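You operate a simulated robot arm through the tools that you are given. There is no shell and no other tool.

Carry out the task below with a simulated robot arm. There is one attempt and no reset: what you move stays moved.

## Task
The hall-side drawer sticks: wax the worn patch on its edge and shut it.
Fine: put the wax block back. Set down upright: wax block. A coat counts when it lies all over at full strength: go over it till it gets no stronger.

The check looks at the end state, three seconds after you hand in, the way a careful person would. Anything else that was tipped, shoved, dropped, spilled or broken makes it a failure.

## Robot
A 6-joint arm with a two-finger parallel gripper, fixed in place. Base frame: the origin is on the floor under the middle of its stand, x ahead of it, y to its left, z up. Units: m, degrees, N and s.
With the tool pointing down near the work surface it reaches from about 0.22 to 0.66 m from the base axis. Its first joint turns from -66.0 to 66.0 degrees. Payload 2.9 kg.
Tool frame: the origin (TCP) lies between the finger pads and is the grasp point; the fingertips stand 0.03 m ahead of it; z points along the fingers, y is the line along which they close. Largest opening 0.11 m; finger width 0.02, thickness 0.01; the body of the gripper, 0.048 by 0.112 m, starts 0.055 m behind the TCP.
Orientation is that of the tool frame in the base frame, as a unit quaternion [w, x, y, z]. With the fingers straight down and closing along the base's y, the tool's x points along the base's -x, its y along +y and its z along -z.

## Interface
- The arm moves only by the tool drive_tool. Its argument "plan" is a list of rows, each an object of numbers (a shift or turn left out is 0, a gripper value left out holds the last): "x", "y", "z": the shift along the base's x, y, z in units of 25 mm (1.0 is 25 mm); "ax", "ay", "az": the turn, a rotation vector about the base's x, y, z in units of 4 degrees (1.0 is 4 degrees); "grip": the opening, from 0 (shut) to 1 (fully open). In form: [{"x": .., "y": .., "z": .., "ax": .., "ay": .., "az": .., "grip": ..}, ...]. A call has 1 to 20 rows; each row shifts and turns the commanded pose from where the row before left it. A call with a number of a shift or a turn outside -1 to 1 is refused whole. Rows are played at 5 a second. More than 0.05 m and 8.6 degrees between two rows, or a gripper value outside its range, and nothing of the call is played. Where a pose cannot be reached the arm comes as near as it can. A force on the tool above 40 N (or 10 N above the force at the start of the call, whichever is more), or a blocked arm, ends the call early, and 0.2 s more pass. The fingers move at their own pace (about 0.108 m/s each) and stop on an object; they squeeze with about 36 N. The grip force told is the motor's: it shows also when the fingers shut on nothing. Time passes only in rows, and 0.2 s behind the last, so rows that do not move let the fingers close. The reply holds the time, the measured pose of the TCP, the force on the tool along the base axes, the opening and the grip force, in the units named above and with some noise, with the torque about the TCP (base axes, N m) and any sound that the robot's microphone picked up.
- Cameras (640 x 400 px; columns grow to the right, rows downward): "scene" is fixed at [0.0813, 0.432, 1.3912]; the picture's right is [-0.73, -0.69, 0.00], its down [-0.35, 0.37, -0.86] and it looks along [0.59, -0.63, -0.51] (base axes); focal length 312 px, centre (320, 200). "wrist" rides on the gripper at [0.072, 0.017, -0.103] in the tool frame; the picture's right is [-0.23, 0.97, 0.00], its down [-0.76, -0.18, -0.62] and it looks along [-0.61, -0.14, 0.78] (tool axes); focal length 222 px, centre (320, 200). There is no depth. A picture from a camera that has moved, and an enlarged one, comes with that camera's place and axes in the base frame and with its lens.
- grab_frame(camera): a new picture of that camera. No time passes.
- close_up(camera, box): a new picture of the part [left, top, right, bottom] of that camera's present view, enlarged. No time passes.
- finish_job(): hands the job in; it is judged then, once.

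Places have to be worked out from the pictures, the camera data and where the tool is seen. Open the gripper and draw the arm clear of the work before you hand the job in, unless the task says otherwise.

The tools are called after "Call:" as a command line: name --argument value ..., lists and objects as JSON in quotes. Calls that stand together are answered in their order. drive_tool: Moves the arm, as the interface text tells. Its arguments: {"type":"object","properties":{"plan":{"type":"array"}},"required":["plan"]} The other tools are called the same way: grab_frame (camera) takes a picture; close_up (camera, box) takes an enlarged picture of a part of a camera's view; finish_job () hands the job in.

At the start:

```text
t: 0.0
eef_pos: [0.3492, 0.172, 1.181]
orientation: [0.0, 0.0, 1.0, 0.0]
ft_force: [0.6, 0.3, 1.1]
moment: [0.02, -0.02, 0.01]
grip_width: 0.1102
grip_force: 0.0
```

scene: 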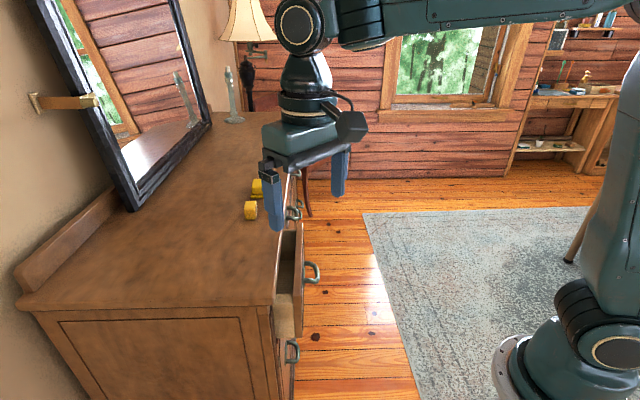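
wrist: 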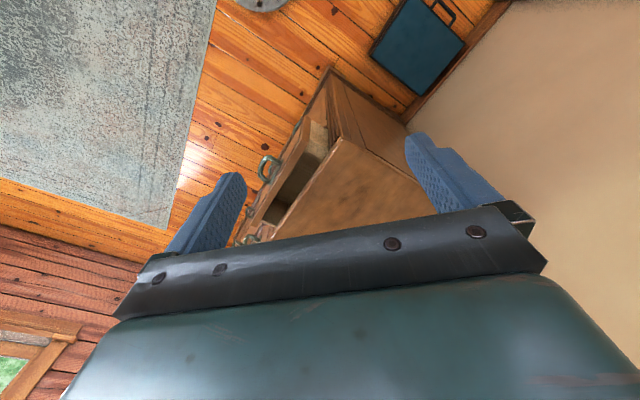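

I see a dresser with open drawers along its front and two yellow pieces on its top. I'll look closer before moving.

Call:
close_up --camera "scene" --box '[220, 150, 380, 250]'

Call:
close_up --camera "scene" --box '[220, 220, 380, 400]'

Call:
close_up --camera "wrist" --box '[220, 60, 440, 260]'

```text
4.00 times, centred on (300, 200) of scene
camera zoom: at [0.0813, 0.432, 1.3912], right [-0.73, -0.69, 0.0], down [-0.35, 0.37, -0.86], along [0.59, -0.63, -0.51], focal length 1250 px, centre (400, 200)
```

zoom: 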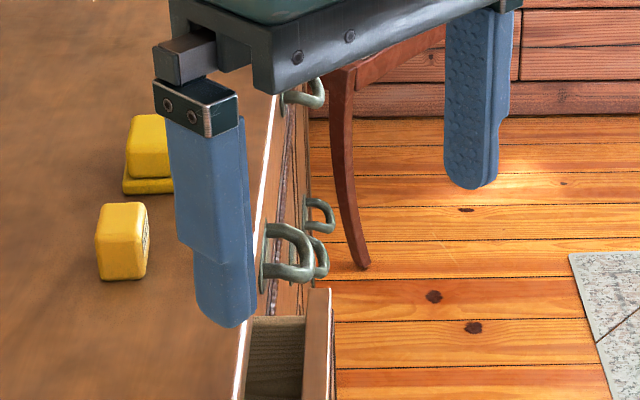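

```text
2.22 times, centred on (300, 310) of scene
camera zoom: at [0.0813, 0.432, 1.3912], right [-0.73, -0.69, 0.0], down [-0.35, 0.37, -0.86], along [0.59, -0.63, -0.51], focal length 694 px, centre (364, -44)
```

zoom: 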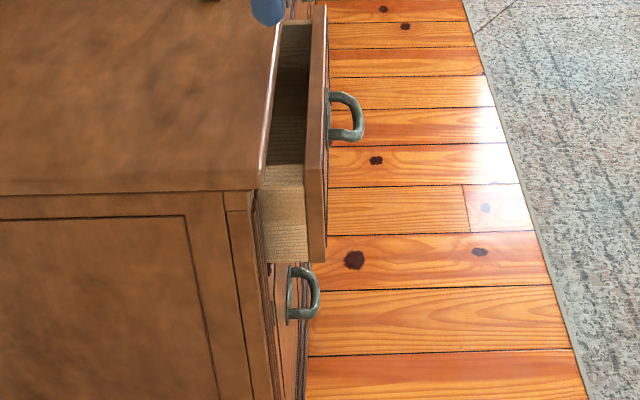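

```text
2.00 times, centred on (330, 160) of wrist
camera zoom: at [0.2772, 0.1892, 1.2836], right [0.23, 0.97, 0.0], down [0.76, -0.18, 0.62], along [0.61, -0.14, -0.78], focal length 444 px, centre (300, 280)
```

zoom: 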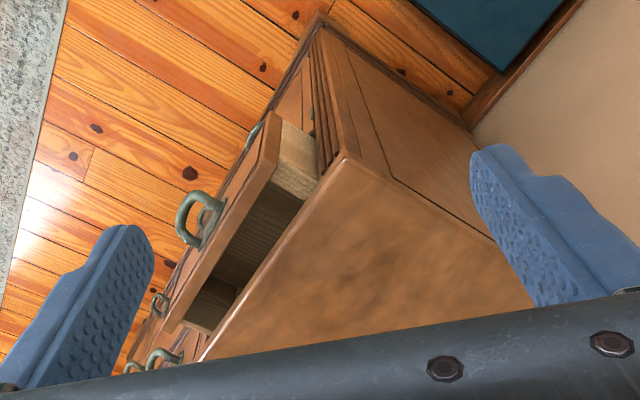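

The two yellow pieces differ: one sits on a small plate and the other has a printed side. I'll zoom in on those and on the background for clues about the hall side.

Call:
close_up --camera "scene" --box '[232, 160, 296, 230]'

Call:
close_up --camera "scene" --box '[0, 0, 320, 200]'

Call:
close_up --camera "scene" --box '[340, 0, 640, 200]'

Call:
close_up --camera "wrist" --box '[200, 0, 520, 200]'

```text
5.71 times, centred on (264, 195) of scene
camera zoom: at [0.0813, 0.432, 1.3912], right [-0.73, -0.69, 0.0], down [-0.35, 0.37, -0.86], along [0.59, -0.63, -0.51], focal length 1786 px, centre (640, 229)
```

zoom: 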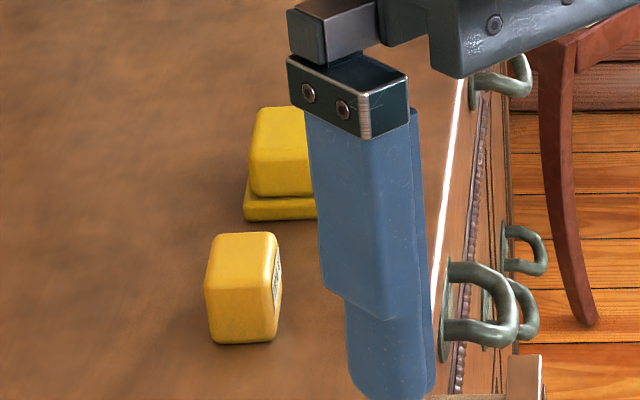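

```text
2.00 times, centred on (160, 100) of scene
camera zoom: at [0.0813, 0.432, 1.3912], right [-0.73, -0.69, 0.0], down [-0.35, 0.37, -0.86], along [0.59, -0.63, -0.51], focal length 625 px, centre (640, 400)
```

zoom: 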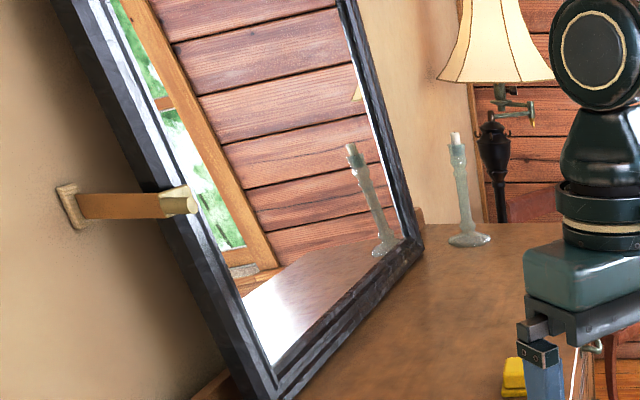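

```text
2.00 times, centred on (490, 100) of scene
camera zoom: at [0.0813, 0.432, 1.3912], right [-0.73, -0.69, 0.0], down [-0.35, 0.37, -0.86], along [0.59, -0.63, -0.51], focal length 625 px, centre (-20, 400)
```

zoom: 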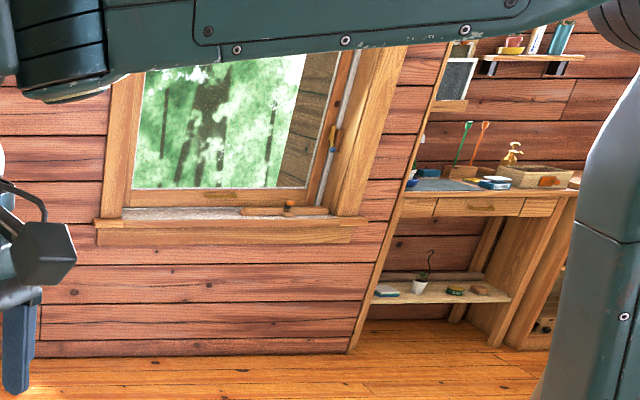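

```text
2.00 times, centred on (360, 100) of wrist
camera zoom: at [0.2772, 0.1892, 1.2836], right [0.23, 0.97, 0.0], down [0.76, -0.18, 0.62], along [0.61, -0.14, -0.78], focal length 444 px, centre (240, 400)
```

zoom: 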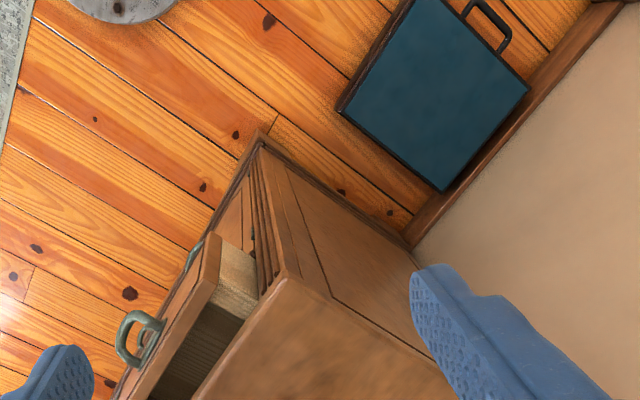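

The wrist picture is upside-down, with image-down being forward and up. The dresser sits at about 45° to the base, with its near top corner around (0.42, 0.19, 0.93). I'll swing the tool back to the robot side and turn it +45° so the wrist camera faces the dresser front.

Call:
drive_tool --plan '[{"x": -0.2, "y": -0.8, "az": 1}, {"x": -0.2, "y": -0.8, "az": 1}, {"x": -0.2, "y": -0.8, "az": 1}, {"x": -0.2, "y": -0.8, "az": 1}, {"x": -0.2, "y": -0.8, "az": 1}, {"x": -0.2, "y": -0.8, "az": 1}, {"x": -0.2, "y": -0.8, "az": 1}, {"x": -0.2, "y": -0.8, "az": 1}, {"x": -0.2, "y": -0.8, "az": 1}, {"x": -0.2, "y": -0.8, "az": 1}, {"x": 0, "y": 0, "az": 1}, {}]'

Call:
grab_frame --camera "wrist"

Call:
grab_frame --camera "scene"

```text
t: 2.6
eef_pos: [0.2992, -0.0293, 1.182]
orientation: [0.0, -0.375, 0.927, 0.001]
ft_force: [-0.1, 0.4, 0.1]
moment: [0.02, 0.0, 0.0]
grip_width: 0.1102
grip_force: 0.0
```

```text
taken
camera wrist: at [0.2354, -0.0664, 1.2837], right [-0.51, 0.86, 0.0], down [0.67, 0.4, 0.62], along [0.53, 0.32, -0.78], focal length 222 px, centre (320, 200)
```

wrist: 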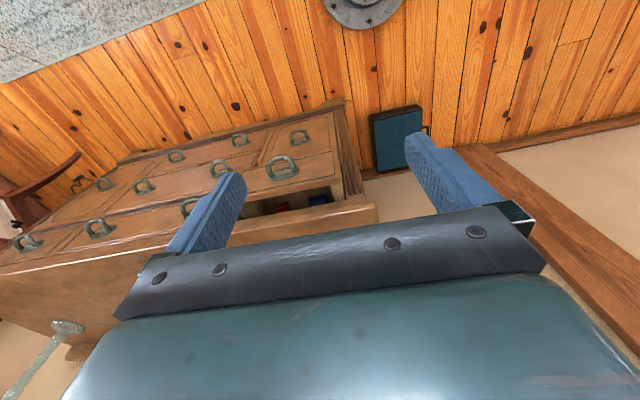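

```text
taken
```

scene: 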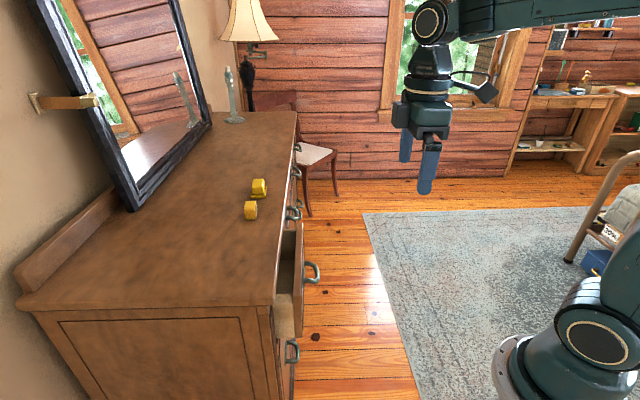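

Now I have a view of the dresser front, which has several columns of drawers with one open at the +y end. I'll zoom in on it and on the yellow blocks.

Call:
close_up --camera "wrist" --box '[220, 90, 440, 230]'

Call:
close_up --camera "wrist" --box '[0, 90, 240, 280]'

Call:
close_up --camera "scene" --box '[236, 170, 300, 230]'

Call:
close_up --camera "scene" --box '[250, 130, 350, 400]'

```text
2.86 times, centred on (330, 160) of wrist
camera zoom: at [0.2354, -0.0664, 1.2837], right [-0.51, 0.86, 0.0], down [0.67, 0.4, 0.62], along [0.53, 0.32, -0.78], focal length 635 px, centre (291, 314)
```

zoom: 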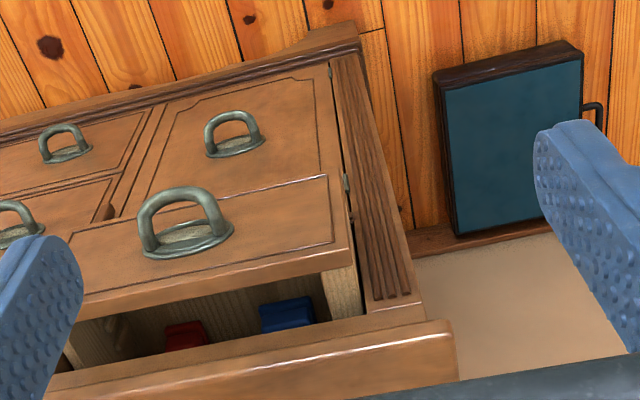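

```text
2.11 times, centred on (120, 185) of wrist
camera zoom: at [0.2354, -0.0664, 1.2837], right [-0.51, 0.86, 0.0], down [0.67, 0.4, 0.62], along [0.53, 0.32, -0.78], focal length 468 px, centre (741, 232)
```

zoom: 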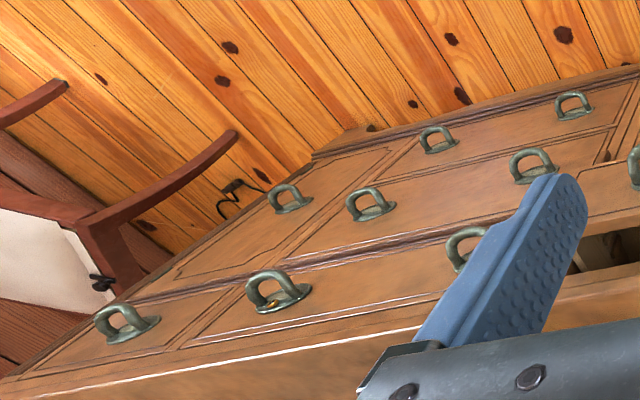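

```text
6.67 times, centred on (268, 200) of scene
camera zoom: at [0.0813, 0.432, 1.3912], right [-0.73, -0.69, 0.0], down [-0.35, 0.37, -0.86], along [0.59, -0.63, -0.51], focal length 2084 px, centre (667, 200)
```

zoom: 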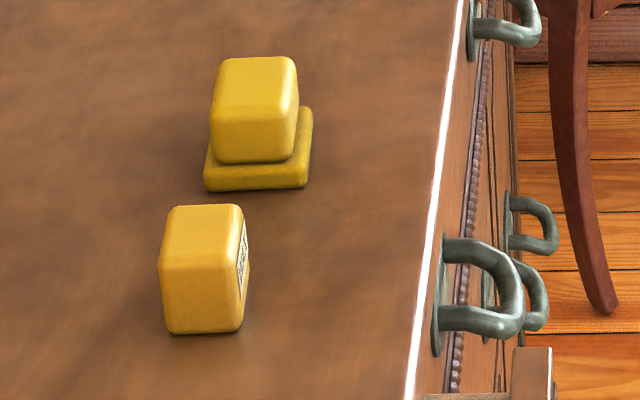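

```text
1.48 times, centred on (300, 265) of scene
camera zoom: at [0.0813, 0.432, 1.3912], right [-0.73, -0.69, 0.0], down [-0.35, 0.37, -0.86], along [0.59, -0.63, -0.51], focal length 463 px, centre (350, 104)
```

zoom: 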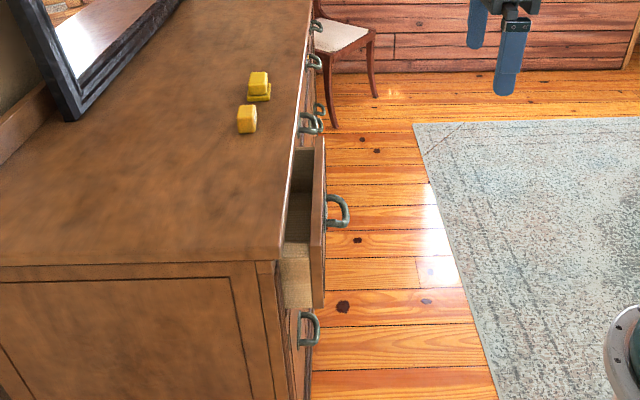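

Only the drawer at the +y end, farthest from the window, stands open, and it has red and blue things inside. Next I'll bring the wrist camera over the yellow blocks to tell them apart.

Call:
drive_tool --plan '[{"x": 0.9}, {"x": 0.9}, {"x": 0.9}, {"x": 0.9}, {"x": 0.9}, {"x": 0.9}, {"x": 0.9}, {"x": 0.9}, {"x": 0.9}, {"x": 0.9}, {}]'

Call:
grab_frame --camera "wrist"

```text
t: 5.0
eef_pos: [0.5241, -0.0276, 1.1811]
orientation: [0.0, -0.375, 0.927, 0.0]
ft_force: [0.2, 0.9, -0.6]
moment: [0.0, -0.01, -0.01]
grip_width: 0.11
grip_force: 0.0
```

```text
taken
camera wrist: at [0.4616, -0.0656, 1.2839], right [-0.51, 0.86, 0.0], down [0.67, 0.4, 0.62], along [0.53, 0.32, -0.78], focal length 222 px, centre (320, 200)
```

wrist: 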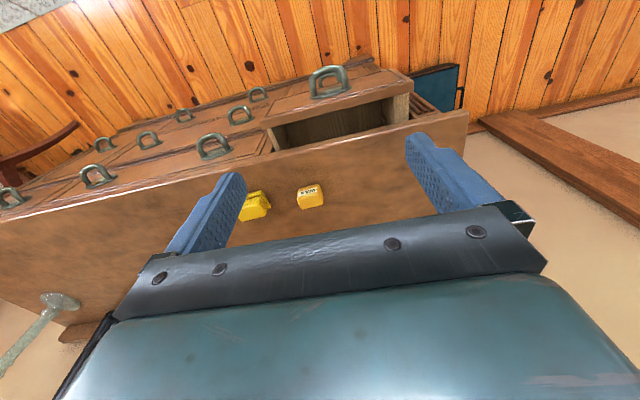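

I can see both blocks between the fingers. I'll enlarge them and the drawer.

Call:
close_up --camera "wrist" --box '[225, 165, 345, 240]'

Call:
close_up --camera "wrist" --box '[295, 175, 335, 215]'

Call:
close_up --camera "wrist" --box '[240, 50, 480, 200]'

```text
5.33 times, centred on (285, 202) of wrist
camera zoom: at [0.4616, -0.0656, 1.2839], right [-0.51, 0.86, 0.0], down [0.67, 0.4, 0.62], along [0.53, 0.32, -0.78], focal length 1185 px, centre (507, 187)
```

zoom: 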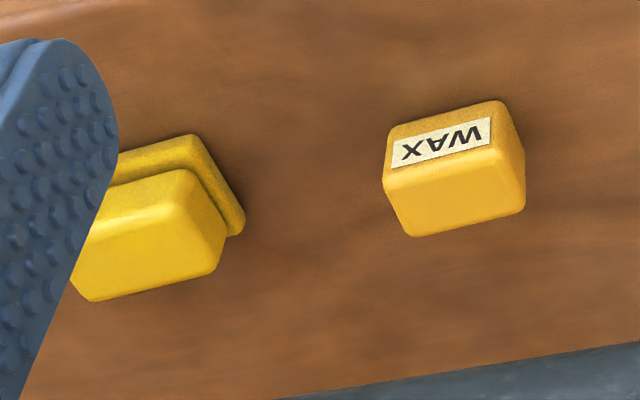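

```text
10.00 times, centred on (315, 195) of wrist
camera zoom: at [0.4616, -0.0656, 1.2839], right [-0.51, 0.86, 0.0], down [0.67, 0.4, 0.62], along [0.53, 0.32, -0.78], focal length 2221 px, centre (370, 250)
```

zoom: 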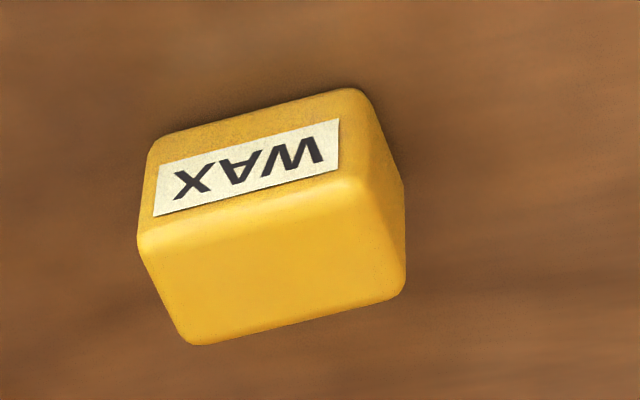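

```text
2.67 times, centred on (360, 125) of wrist
camera zoom: at [0.4616, -0.0656, 1.2839], right [-0.51, 0.86, 0.0], down [0.67, 0.4, 0.62], along [0.53, 0.32, -0.78], focal length 592 px, centre (213, 400)
```

zoom: 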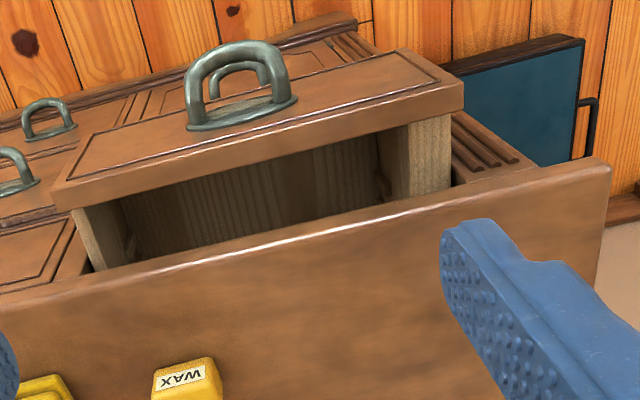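

The block labelled "WAX" is the right one. It stands upright near (0.69, 0.05) on a top at about z = 0.935, with its label facing front. I'll back up and go lower to find the worn patch on the drawer.

Call:
drive_tool --plan '[{"x": -0.8, "z": -0.6}, {"x": -0.8, "z": -0.6}, {"x": -0.8, "z": -0.6}, {"x": -0.8, "z": -0.6}, {"x": -0.8, "z": -0.6}, {"x": -0.5, "z": -0.5}, {}]'

Call:
grab_frame --camera "wrist"

Call:
close_up --camera "scene" --box '[264, 210, 334, 350]'

```text
t: 6.6
eef_pos: [0.4113, -0.0286, 1.0941]
orientation: [0.0, -0.375, 0.927, 0.0]
ft_force: [-0.3, -0.6, 0.6]
moment: [0.01, 0.01, 0.0]
grip_width: 0.1101
grip_force: 0.0
```

```text
taken
camera wrist: at [0.3482, -0.0656, 1.1958], right [-0.51, 0.86, 0.0], down [0.67, 0.4, 0.62], along [0.53, 0.32, -0.78], focal length 222 px, centre (320, 200)
```

wrist: 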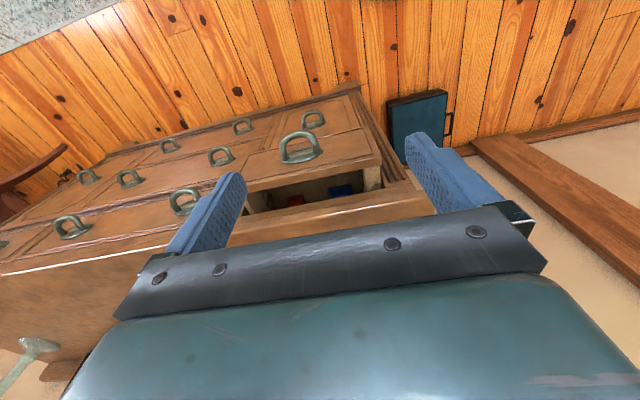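

```text
2.86 times, centred on (299, 280) of scene
camera zoom: at [0.0813, 0.432, 1.3912], right [-0.73, -0.69, 0.0], down [-0.35, 0.37, -0.86], along [0.59, -0.63, -0.51], focal length 893 px, centre (380, -29)
```

zoom: 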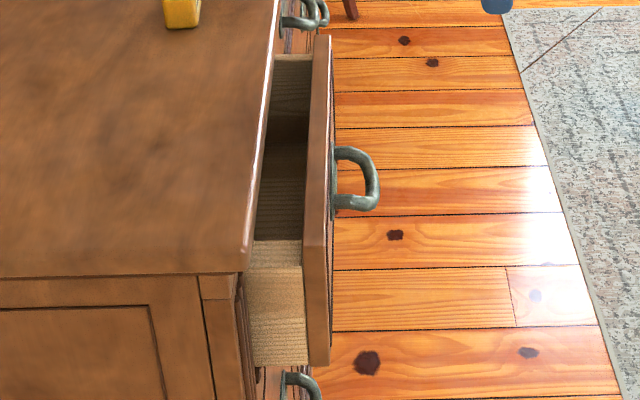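

I'll enlarge the drawer in both views to find the worn patch.

Call:
close_up --camera "wrist" --box '[225, 130, 425, 230]'

Call:
close_up --camera "scene" --box '[280, 280, 325, 345]'

Call:
close_up --camera "scene" --box '[270, 220, 325, 290]'

Call:
close_up --camera "wrist" --box '[350, 150, 420, 210]'

```text
3.20 times, centred on (325, 180) of wrist
camera zoom: at [0.3482, -0.0656, 1.1958], right [-0.51, 0.86, 0.0], down [0.67, 0.4, 0.62], along [0.53, 0.32, -0.78], focal length 711 px, centre (304, 264)
```

zoom: 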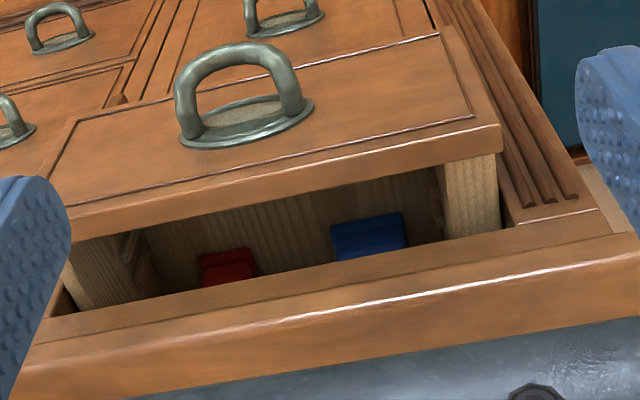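

```text
6.15 times, centred on (302, 312) of scene
camera zoom: at [0.0813, 0.432, 1.3912], right [-0.73, -0.69, 0.0], down [-0.35, 0.37, -0.86], along [0.59, -0.63, -0.51], focal length 1923 px, centre (428, -492)
```

zoom: 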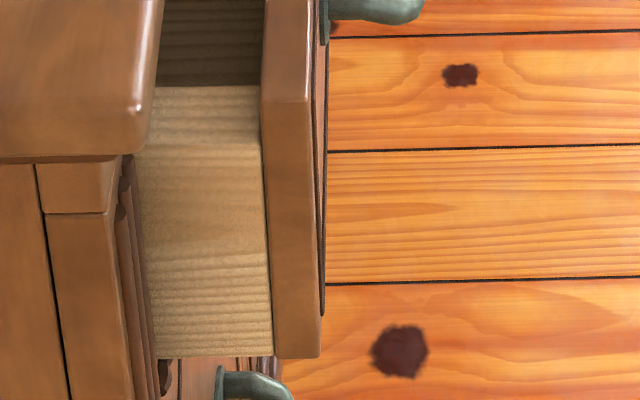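

```text
5.71 times, centred on (298, 255) of scene
camera zoom: at [0.0813, 0.432, 1.3912], right [-0.73, -0.69, 0.0], down [-0.35, 0.37, -0.86], along [0.59, -0.63, -0.51], focal length 1786 px, centre (449, -114)
```

zoom: 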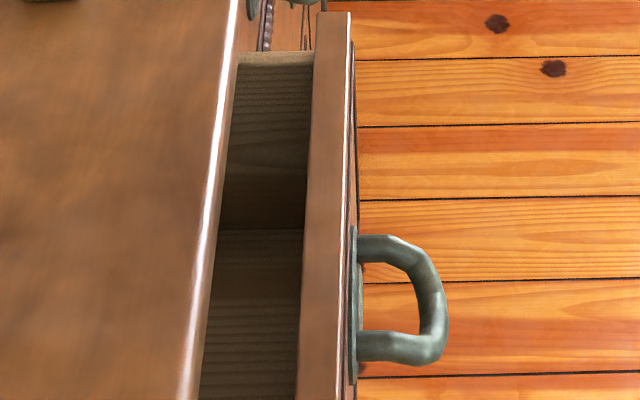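

```text
6.67 times, centred on (385, 180) of wrist
camera zoom: at [0.3482, -0.0656, 1.1958], right [-0.51, 0.86, 0.0], down [0.67, 0.4, 0.62], along [0.53, 0.32, -0.78], focal length 1481 px, centre (-113, 333)
```

zoom: 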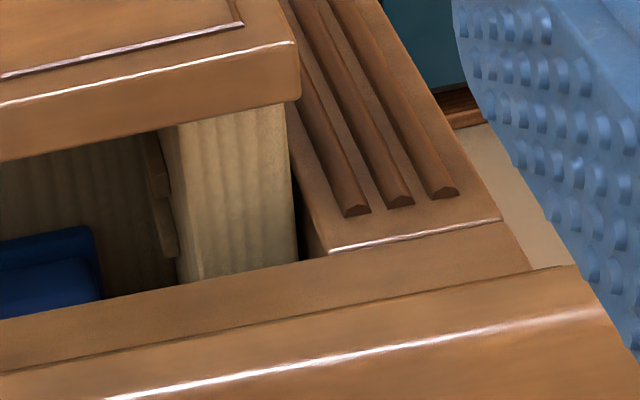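

I can see the near side panel's pale top edge and the front panel. I'll zoom further in on each edge to find the worn patch.

Call:
close_up --camera "scene" --box '[280, 288, 304, 312]'

Call:
close_up --camera "scene" --box '[288, 222, 312, 246]'

Call:
close_up --camera "wrist" --box '[360, 160, 390, 195]'

Call:
close_up --camera "wrist" --box '[235, 185, 275, 225]'

```text
16.00 times, centred on (292, 300) of scene
camera zoom: at [0.0813, 0.432, 1.3912], right [-0.73, -0.69, 0.0], down [-0.35, 0.37, -0.86], along [0.59, -0.63, -0.51], focal length 5000 px, centre (768, -1400)
```

zoom: 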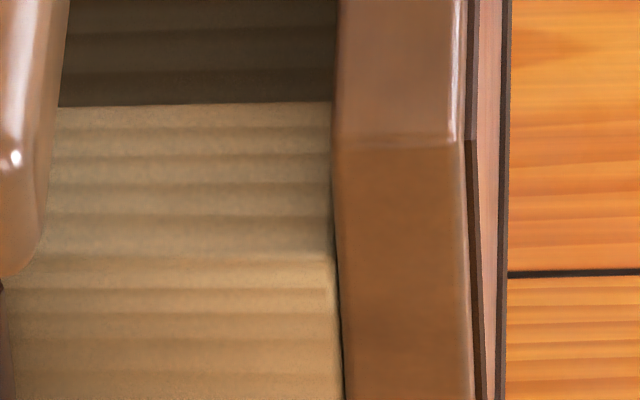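

```text
16.00 times, centred on (300, 234) of scene
camera zoom: at [0.0813, 0.432, 1.3912], right [-0.73, -0.69, 0.0], down [-0.35, 0.37, -0.86], along [0.59, -0.63, -0.51], focal length 5000 px, centre (640, -344)
```

zoom: 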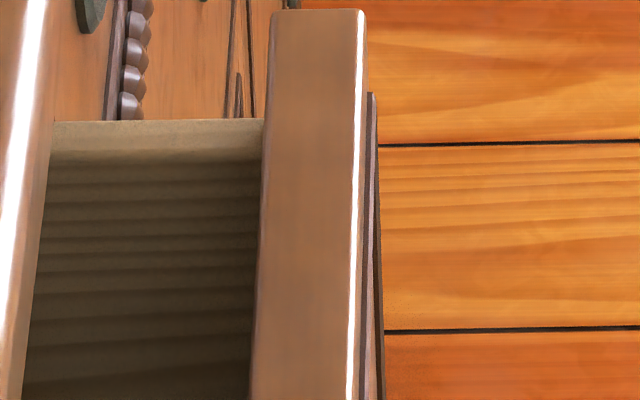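

```text
11.43 times, centred on (375, 178) of wrist
camera zoom: at [0.3482, -0.0656, 1.1958], right [-0.51, 0.86, 0.0], down [0.67, 0.4, 0.62], along [0.53, 0.32, -0.78], focal length 2538 px, centre (-309, 457)
```

zoom: 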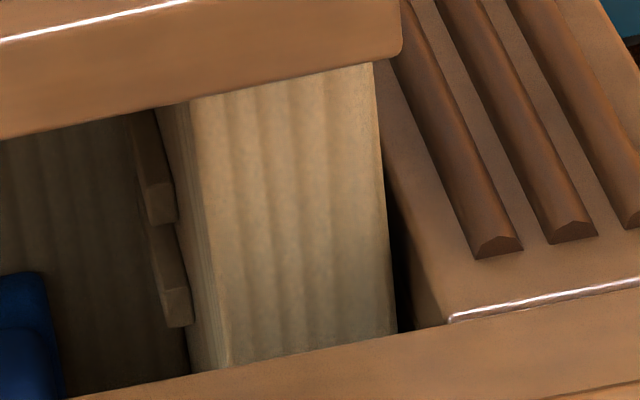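

```text
10.00 times, centred on (255, 205) of wrist
camera zoom: at [0.3482, -0.0656, 1.1958], right [-0.51, 0.86, 0.0], down [0.67, 0.4, 0.62], along [0.53, 0.32, -0.78], focal length 2221 px, centre (970, 150)
```

zoom: 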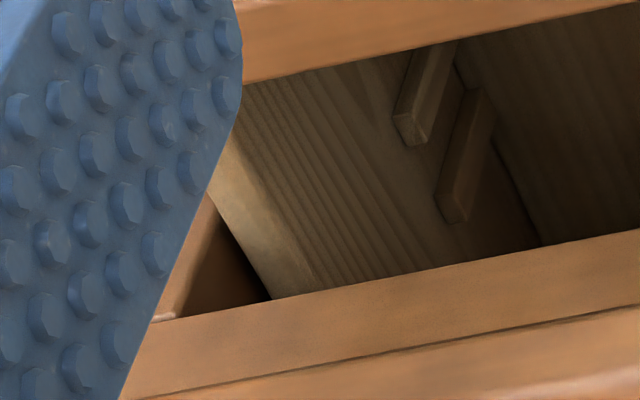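

From both views the dresser front runs at 45° and its top is at z ≈ 0.927. The hall-side panel's wide top edge is at z ≈ 0.835, about 29 mm wide, behind a front panel whose top is at z ≈ 0.859. I'll bring the wrist camera closer above that edge to see the patch.

Call:
drive_tool --plan '[{"x": 0.27, "y": 0.8, "z": -0.5}, {"x": 0.27, "y": 0.8, "z": -0.5}, {"x": 0.27, "y": 0.8, "z": -0.5}, {"x": 0.27, "y": 0.8, "z": -0.5}, {"x": 0.27, "y": 0.8, "z": -0.5}, {"x": 0.27, "y": 0.8, "z": -0.5}, {"x": 0.27, "y": 0.8, "z": -0.5}, {}]'

Call:
grab_frame --camera "wrist"

```text
t: 8.4
eef_pos: [0.4596, 0.1126, 1.0056]
orientation: [0.001, -0.375, 0.927, 0.0]
ft_force: [0.6, -0.4, 0.2]
moment: [-0.02, 0.03, 0.02]
grip_width: 0.1101
grip_force: 0.1
```

```text
taken
camera wrist: at [0.3961, 0.0746, 1.1082], right [-0.51, 0.86, 0.0], down [0.67, 0.4, 0.62], along [0.54, 0.32, -0.78], focal length 222 px, centre (320, 200)
```

wrist: 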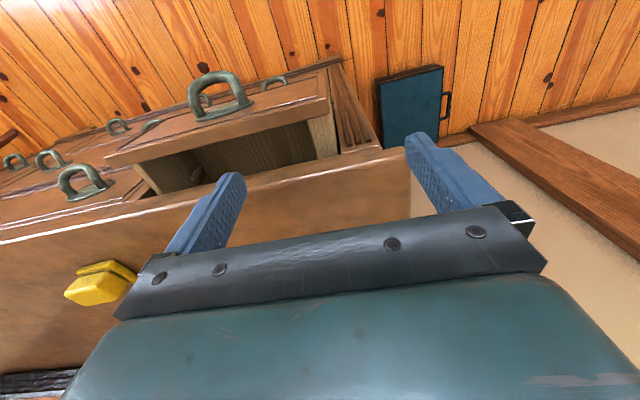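

The side edge is now near the upper middle of the view, so I'll enlarge it.

Call:
close_up --camera "wrist" --box '[285, 105, 365, 165]'

Call:
close_up --camera "wrist" --box '[130, 75, 350, 205]'

Call:
close_up --camera "scene" --box '[278, 286, 308, 306]'

```text
6.67 times, centred on (325, 135) of wrist
camera zoom: at [0.3961, 0.0746, 1.1082], right [-0.51, 0.86, 0.0], down [0.67, 0.4, 0.62], along [0.54, 0.32, -0.78], focal length 1481 px, centre (287, 633)
```

zoom: 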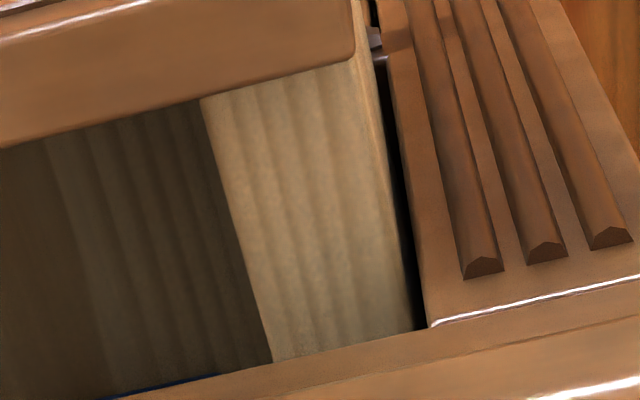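

```text
2.91 times, centred on (240, 140) of wrist
camera zoom: at [0.3961, 0.0746, 1.1082], right [-0.51, 0.86, 0.0], down [0.67, 0.4, 0.62], along [0.54, 0.32, -0.78], focal length 646 px, centre (553, 374)
```

zoom: 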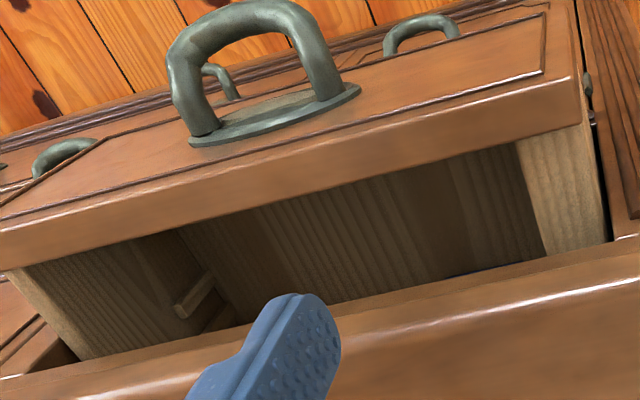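

```text
16.00 times, centred on (293, 296) of scene
camera zoom: at [0.0813, 0.432, 1.3912], right [-0.73, -0.69, 0.0], down [-0.35, 0.37, -0.86], along [0.59, -0.63, -0.51], focal length 5000 px, centre (752, -1336)
```

zoom: 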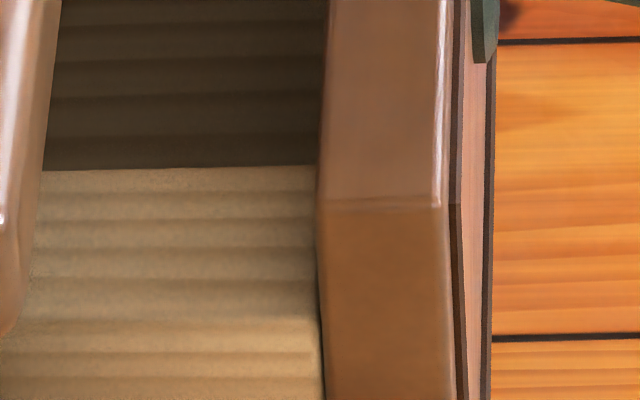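

The pale, greyish top edge of the hall-side panel is the only worn surface, and it runs from behind the front panel (d ≈ 0.41) back under the lip. I'll carry the block tilted 30° so the hand clears the lip, which also helps reach the block. Next I go to a pre-grasp behind and above the wax.

Call:
drive_tool --plan '[{"z": 0.5, "az": 0.25}, {"x": 0.78, "y": -0.41, "z": 0.13, "ax": 0.53, "ay": -0.53}, {"x": 0.78, "y": -0.41, "z": 0.13, "ax": 0.53, "ay": -0.53}, {"x": 0.78, "y": -0.41, "z": 0.13, "ax": 0.53, "ay": -0.53}, {"x": 0.78, "y": -0.41, "z": 0.13, "ax": 0.53, "ay": -0.53}, {"x": 0.78, "y": -0.41, "z": 0.13, "ax": 0.53, "ay": -0.53}, {"x": 0.78, "y": -0.41, "z": 0.13, "ax": 0.53, "ay": -0.53}, {"x": 0.78, "y": -0.41, "z": 0.13, "ax": 0.53, "ay": -0.53}, {"x": 0.78, "y": -0.41, "z": 0.13, "ax": 0.53, "ay": -0.53}, {"x": 0.78, "y": -0.41, "z": 0.13, "ax": 0.53, "ay": -0.53}, {"x": 0.78, "y": -0.41, "z": 0.13, "ax": 0.53, "ay": -0.53}, {"grip": 0.8}, {}]'

Call:
grab_frame --camera "wrist"

Call:
grab_frame --camera "scene"

```text
t: 11.2
eef_pos: [0.6543, 0.008, 1.0515]
orientation: [0.239, -0.37, 0.892, 0.099]
ft_force: [0.4, -0.4, -0.2]
moment: [0.01, -0.01, -0.01]
grip_width: 0.088
grip_force: 0.0
```

```text
taken
camera wrist: at [0.5626, -0.0584, 1.1032], right [-0.55, 0.83, 0.11], down [0.37, 0.12, 0.92], along [0.75, 0.55, -0.37], focal length 222 px, centre (320, 200)
```

wrist: 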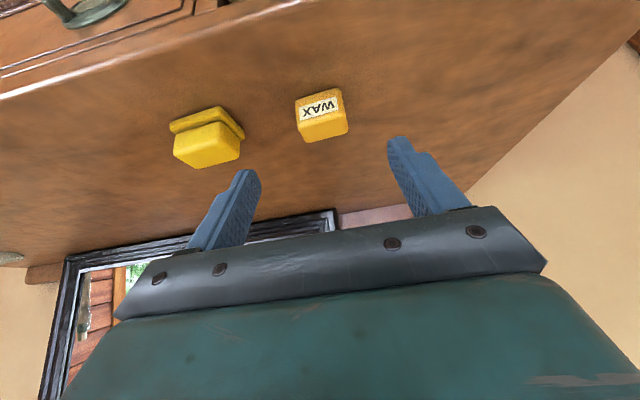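

```text
taken
```

scene: 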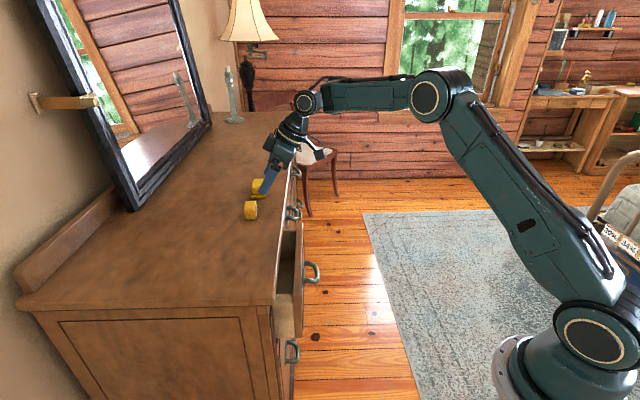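

The pose came out exactly as commanded and the wax sits ahead of the open fingers. I'll zoom in to measure its position from this view.

Call:
close_up --camera "wrist" --box '[280, 75, 364, 155]'

Call:
close_up --camera "wrist" --box '[150, 80, 430, 240]'

```text
5.00 times, centred on (322, 115) of wrist
camera zoom: at [0.5626, -0.0584, 1.1032], right [-0.55, 0.83, 0.11], down [0.37, 0.12, 0.92], along [0.75, 0.55, -0.37], focal length 1111 px, centre (310, 625)
```

zoom: 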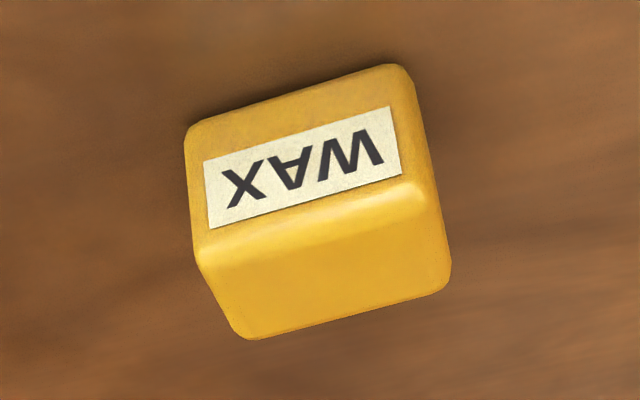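

```text
2.29 times, centred on (290, 160) of wrist
camera zoom: at [0.5626, -0.0584, 1.1032], right [-0.55, 0.83, 0.11], down [0.37, 0.12, 0.92], along [0.75, 0.55, -0.37], focal length 508 px, centre (389, 291)
```

zoom: 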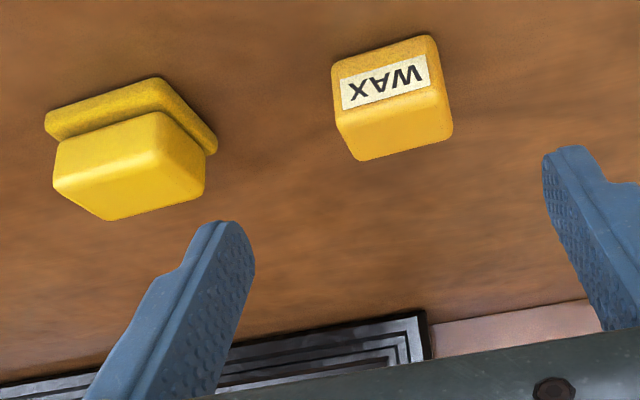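

The block measures w 0.432–0.477, d 0.519–0.550 and z 0.927–0.960, so its centre is at x ≈ 0.70, y ≈ 0.057. I'll descend along the tilted approach, stopping a little above grasp height to check.

Call:
drive_tool --plan '[{"x": 0.296, "y": 0.323, "z": -0.65}, {"x": 0.296, "y": 0.323, "z": -0.65}, {"x": 0.296, "y": 0.323, "z": -0.65}, {"x": 0.296, "y": 0.323, "z": -0.65}, {"x": 0.296, "y": 0.323, "z": -0.65}, {}]'

Call:
grab_frame --camera "wrist"

Call:
close_up --camera "scene" --box '[220, 140, 320, 230]'

```text
t: 12.6
eef_pos: [0.6908, 0.0492, 0.9708]
orientation: [0.239, -0.37, 0.892, 0.099]
ft_force: [-0.2, 0.2, -1.3]
moment: [-0.03, 0.0, 0.02]
grip_width: 0.088
grip_force: 0.0
```

```text
taken
camera wrist: at [0.5989, -0.0177, 1.0226], right [-0.55, 0.83, 0.11], down [0.37, 0.12, 0.92], along [0.75, 0.55, -0.37], focal length 222 px, centre (320, 200)
```

wrist: 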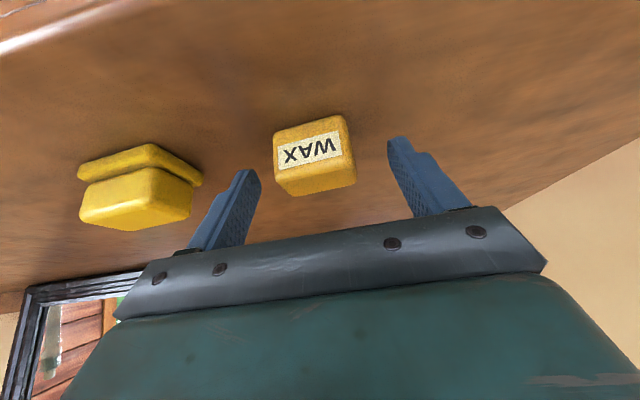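

```text
4.44 times, centred on (270, 185) of scene
camera zoom: at [0.0813, 0.432, 1.3912], right [-0.73, -0.69, 0.0], down [-0.35, 0.37, -0.86], along [0.59, -0.63, -0.51], focal length 1389 px, centre (542, 267)
```

zoom: 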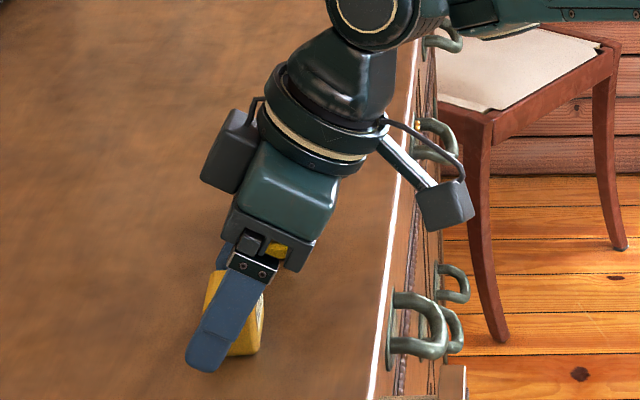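

I'm at z = 0.971 with the block between the fingers. I'll zoom in to verify the final few millimetres.

Call:
close_up --camera "wrist" --box '[230, 100, 420, 220]'

Call:
close_up --camera "scene" --box '[244, 180, 294, 230]'

```text
3.33 times, centred on (325, 160) of wrist
camera zoom: at [0.5989, -0.0177, 1.0226], right [-0.55, 0.83, 0.11], down [0.37, 0.12, 0.92], along [0.75, 0.55, -0.37], focal length 740 px, centre (303, 333)
```

zoom: 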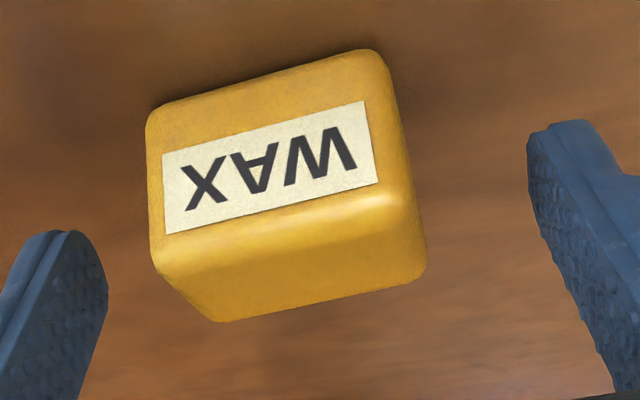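

```text
8.00 times, centred on (269, 205) of scene
camera zoom: at [0.0813, 0.432, 1.3912], right [-0.73, -0.69, 0.0], down [-0.35, 0.37, -0.86], along [0.59, -0.63, -0.51], focal length 2500 px, centre (728, 160)
```

zoom: 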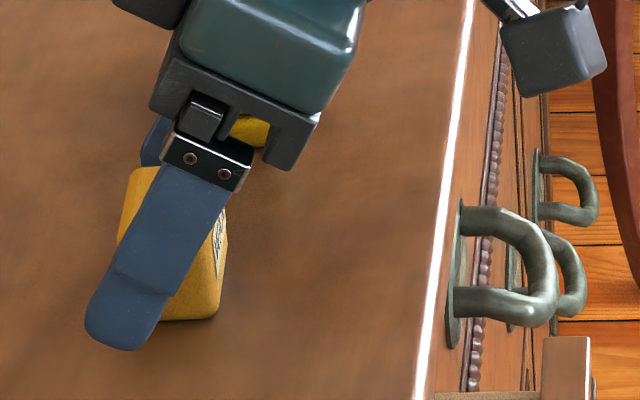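

The block is centred within about 1 mm of the fingers. I'll lower the last 7.5 mm and close.

Call:
drive_tool --plan '[{"x": 0.056, "z": -0.15}, {"z": -0.15}, {}, {"grip": 0}, {"grip": 0}, {"grip": 0}, {"grip": 0}]'

Call:
close_up --camera "wrist" --box '[230, 100, 420, 220]'

Call:
close_up --camera "scene" --box '[244, 180, 294, 230]'

```text
t: 14.2
eef_pos: [0.6925, 0.0513, 0.9627]
orientation: [0.239, -0.369, 0.892, 0.099]
ft_force: [-0.1, -0.3, -0.4]
moment: [-0.01, 0.02, 0.0]
grip_width: 0.0451
grip_force: 36.2
```

```text
3.33 times, centred on (325, 160) of wrist
camera zoom: at [0.6002, -0.0181, 1.0147], right [-0.55, 0.83, 0.11], down [0.37, 0.12, 0.92], along [0.75, 0.55, -0.37], focal length 740 px, centre (303, 333)
```

zoom: 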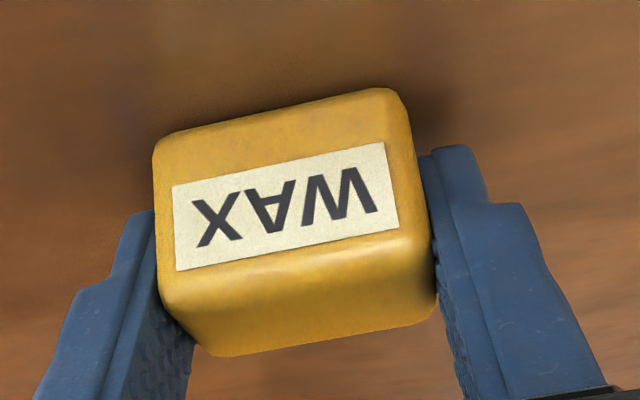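

```text
8.00 times, centred on (269, 205) of scene
camera zoom: at [0.0813, 0.432, 1.3912], right [-0.73, -0.69, 0.0], down [-0.35, 0.37, -0.86], along [0.59, -0.63, -0.51], focal length 2500 px, centre (728, 160)
```

zoom: 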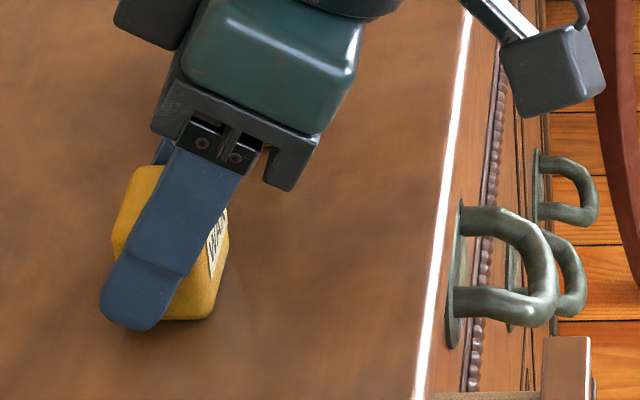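

The block is gripped, with an opening of 45.1 mm and 36 N. I'll lift it back out along the approach and carry it over to a spot in front of and above the drawer edge.

Call:
drive_tool --plan '[{"z": 0.5, "grip": 0}, {"x": -0.354, "y": -0.354, "z": 0.8, "grip": 0}, {"x": -0.354, "y": -0.354, "z": 0.8}, {"x": -0.354, "y": -0.354, "z": 0.8}, {"x": -0.354, "y": -0.354, "z": 0.7}, {"x": -0.841, "y": 0.301, "z": -0.25}, {"x": -0.841, "y": 0.301, "z": -0.25}, {"x": -0.841, "y": 0.301, "z": -0.25}, {"x": -0.841, "y": 0.301, "z": -0.25}, {"x": -0.841, "y": 0.301, "z": -0.25}, {"x": -0.841, "y": 0.301, "z": -0.25}, {"x": -0.841, "y": 0.301, "z": -0.25}, {"x": -0.841, "y": 0.301, "z": -0.25}, {"x": -0.841, "y": 0.301, "z": -0.25}, {"x": -0.841, "y": 0.301, "z": -0.25}, {}]'

Call:
grab_frame --camera "scene"

Call:
grab_frame --camera "wrist"

```text
t: 17.6
eef_pos: [0.4473, 0.0922, 0.9906]
orientation: [0.239, -0.37, 0.893, 0.099]
ft_force: [-0.2, 0.6, -0.8]
moment: [-0.04, 0.03, 0.01]
grip_width: 0.0448
grip_force: 35.9
```

```text
taken
```

scene: 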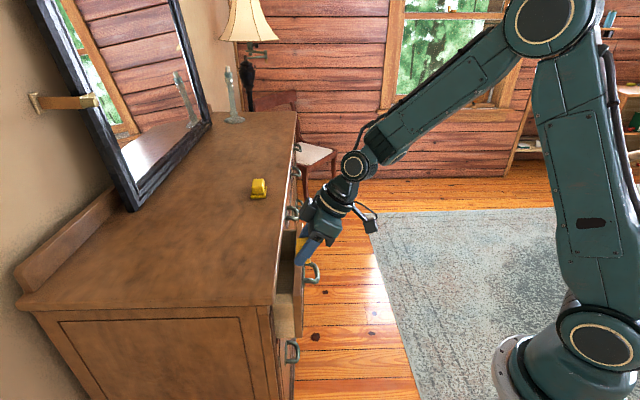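

```text
taken
camera wrist: at [0.3552, 0.0228, 1.0424], right [-0.55, 0.83, 0.11], down [0.37, 0.12, 0.92], along [0.75, 0.55, -0.37], focal length 222 px, centre (320, 200)
```

wrist: 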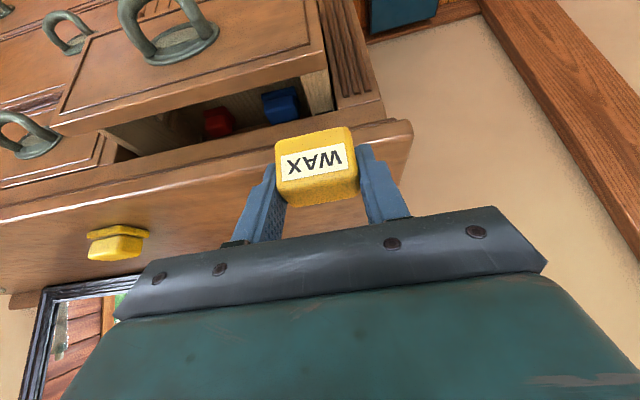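

The wax is held securely in front of the lip. I'll zoom in with the scene camera, which looks straight along the dresser front, to check clearances.

Call:
close_up --camera "scene" --box '[265, 220, 335, 320]'

Call:
close_up --camera "wrist" --box '[230, 50, 420, 200]'

```text
4.00 times, centred on (300, 270) of scene
camera zoom: at [0.0813, 0.432, 1.3912], right [-0.73, -0.69, 0.0], down [-0.35, 0.37, -0.86], along [0.59, -0.63, -0.51], focal length 1250 px, centre (400, -80)
```

zoom: 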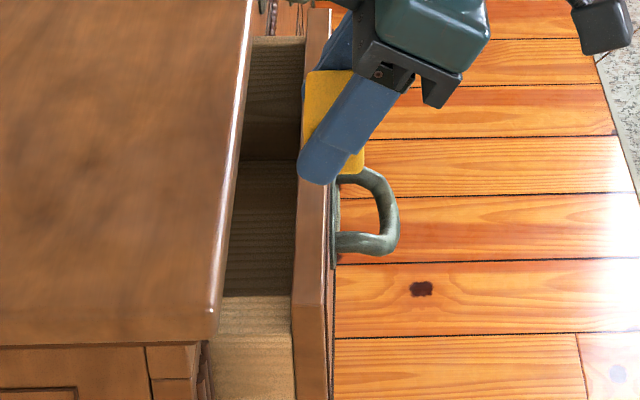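

```text
2.67 times, centred on (325, 125) of wrist
camera zoom: at [0.3552, 0.0228, 1.0424], right [-0.55, 0.83, 0.11], down [0.37, 0.12, 0.92], along [0.75, 0.55, -0.37], focal length 592 px, centre (307, 400)
```

zoom: 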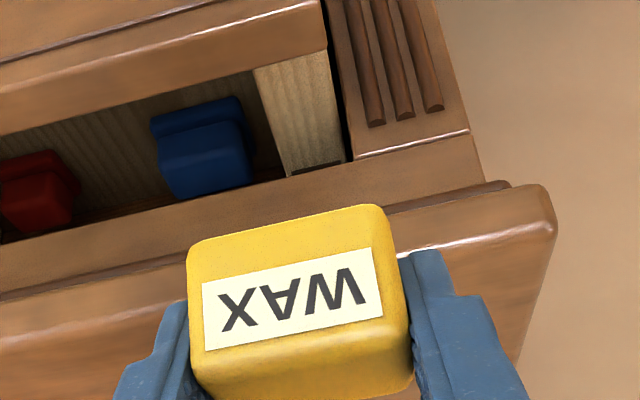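

From this lower angle there is a dark strip at the rear end of the side edge. I'll zoom in on it, since it may be part of the patch.

Call:
close_up --camera "wrist" --box '[292, 66, 352, 122]'

Call:
close_up --camera "wrist" --box '[308, 92, 338, 120]'

```text
7.14 times, centred on (322, 94) of wrist
camera zoom: at [0.3552, 0.0228, 1.0424], right [-0.55, 0.83, 0.11], down [0.37, 0.12, 0.92], along [0.75, 0.55, -0.37], focal length 1587 px, centre (306, 957)
```

zoom: 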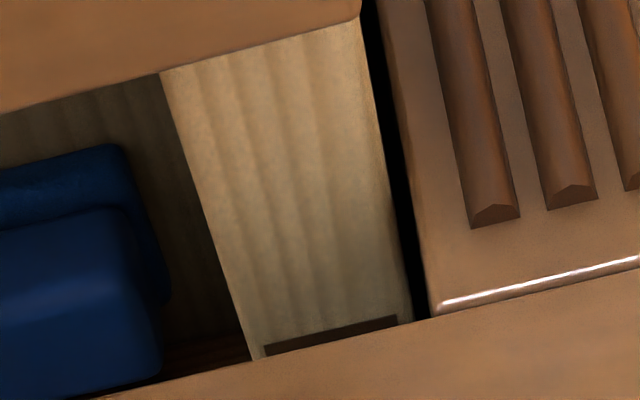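

```text
14.29 times, centred on (323, 106) of wrist
camera zoom: at [0.3552, 0.0228, 1.0424], right [-0.55, 0.83, 0.11], down [0.37, 0.12, 0.92], along [0.75, 0.55, -0.37], focal length 3173 px, centre (277, 1543)
```

zoom: 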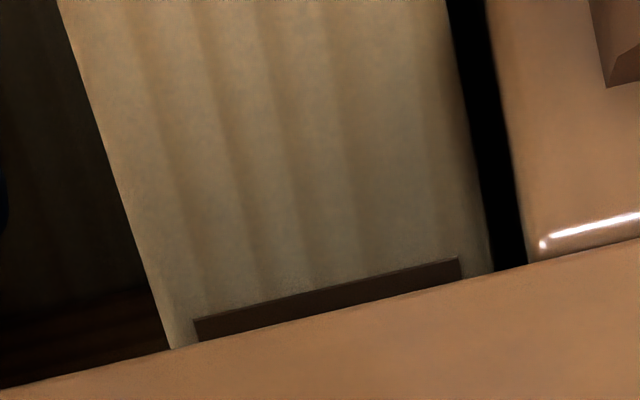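

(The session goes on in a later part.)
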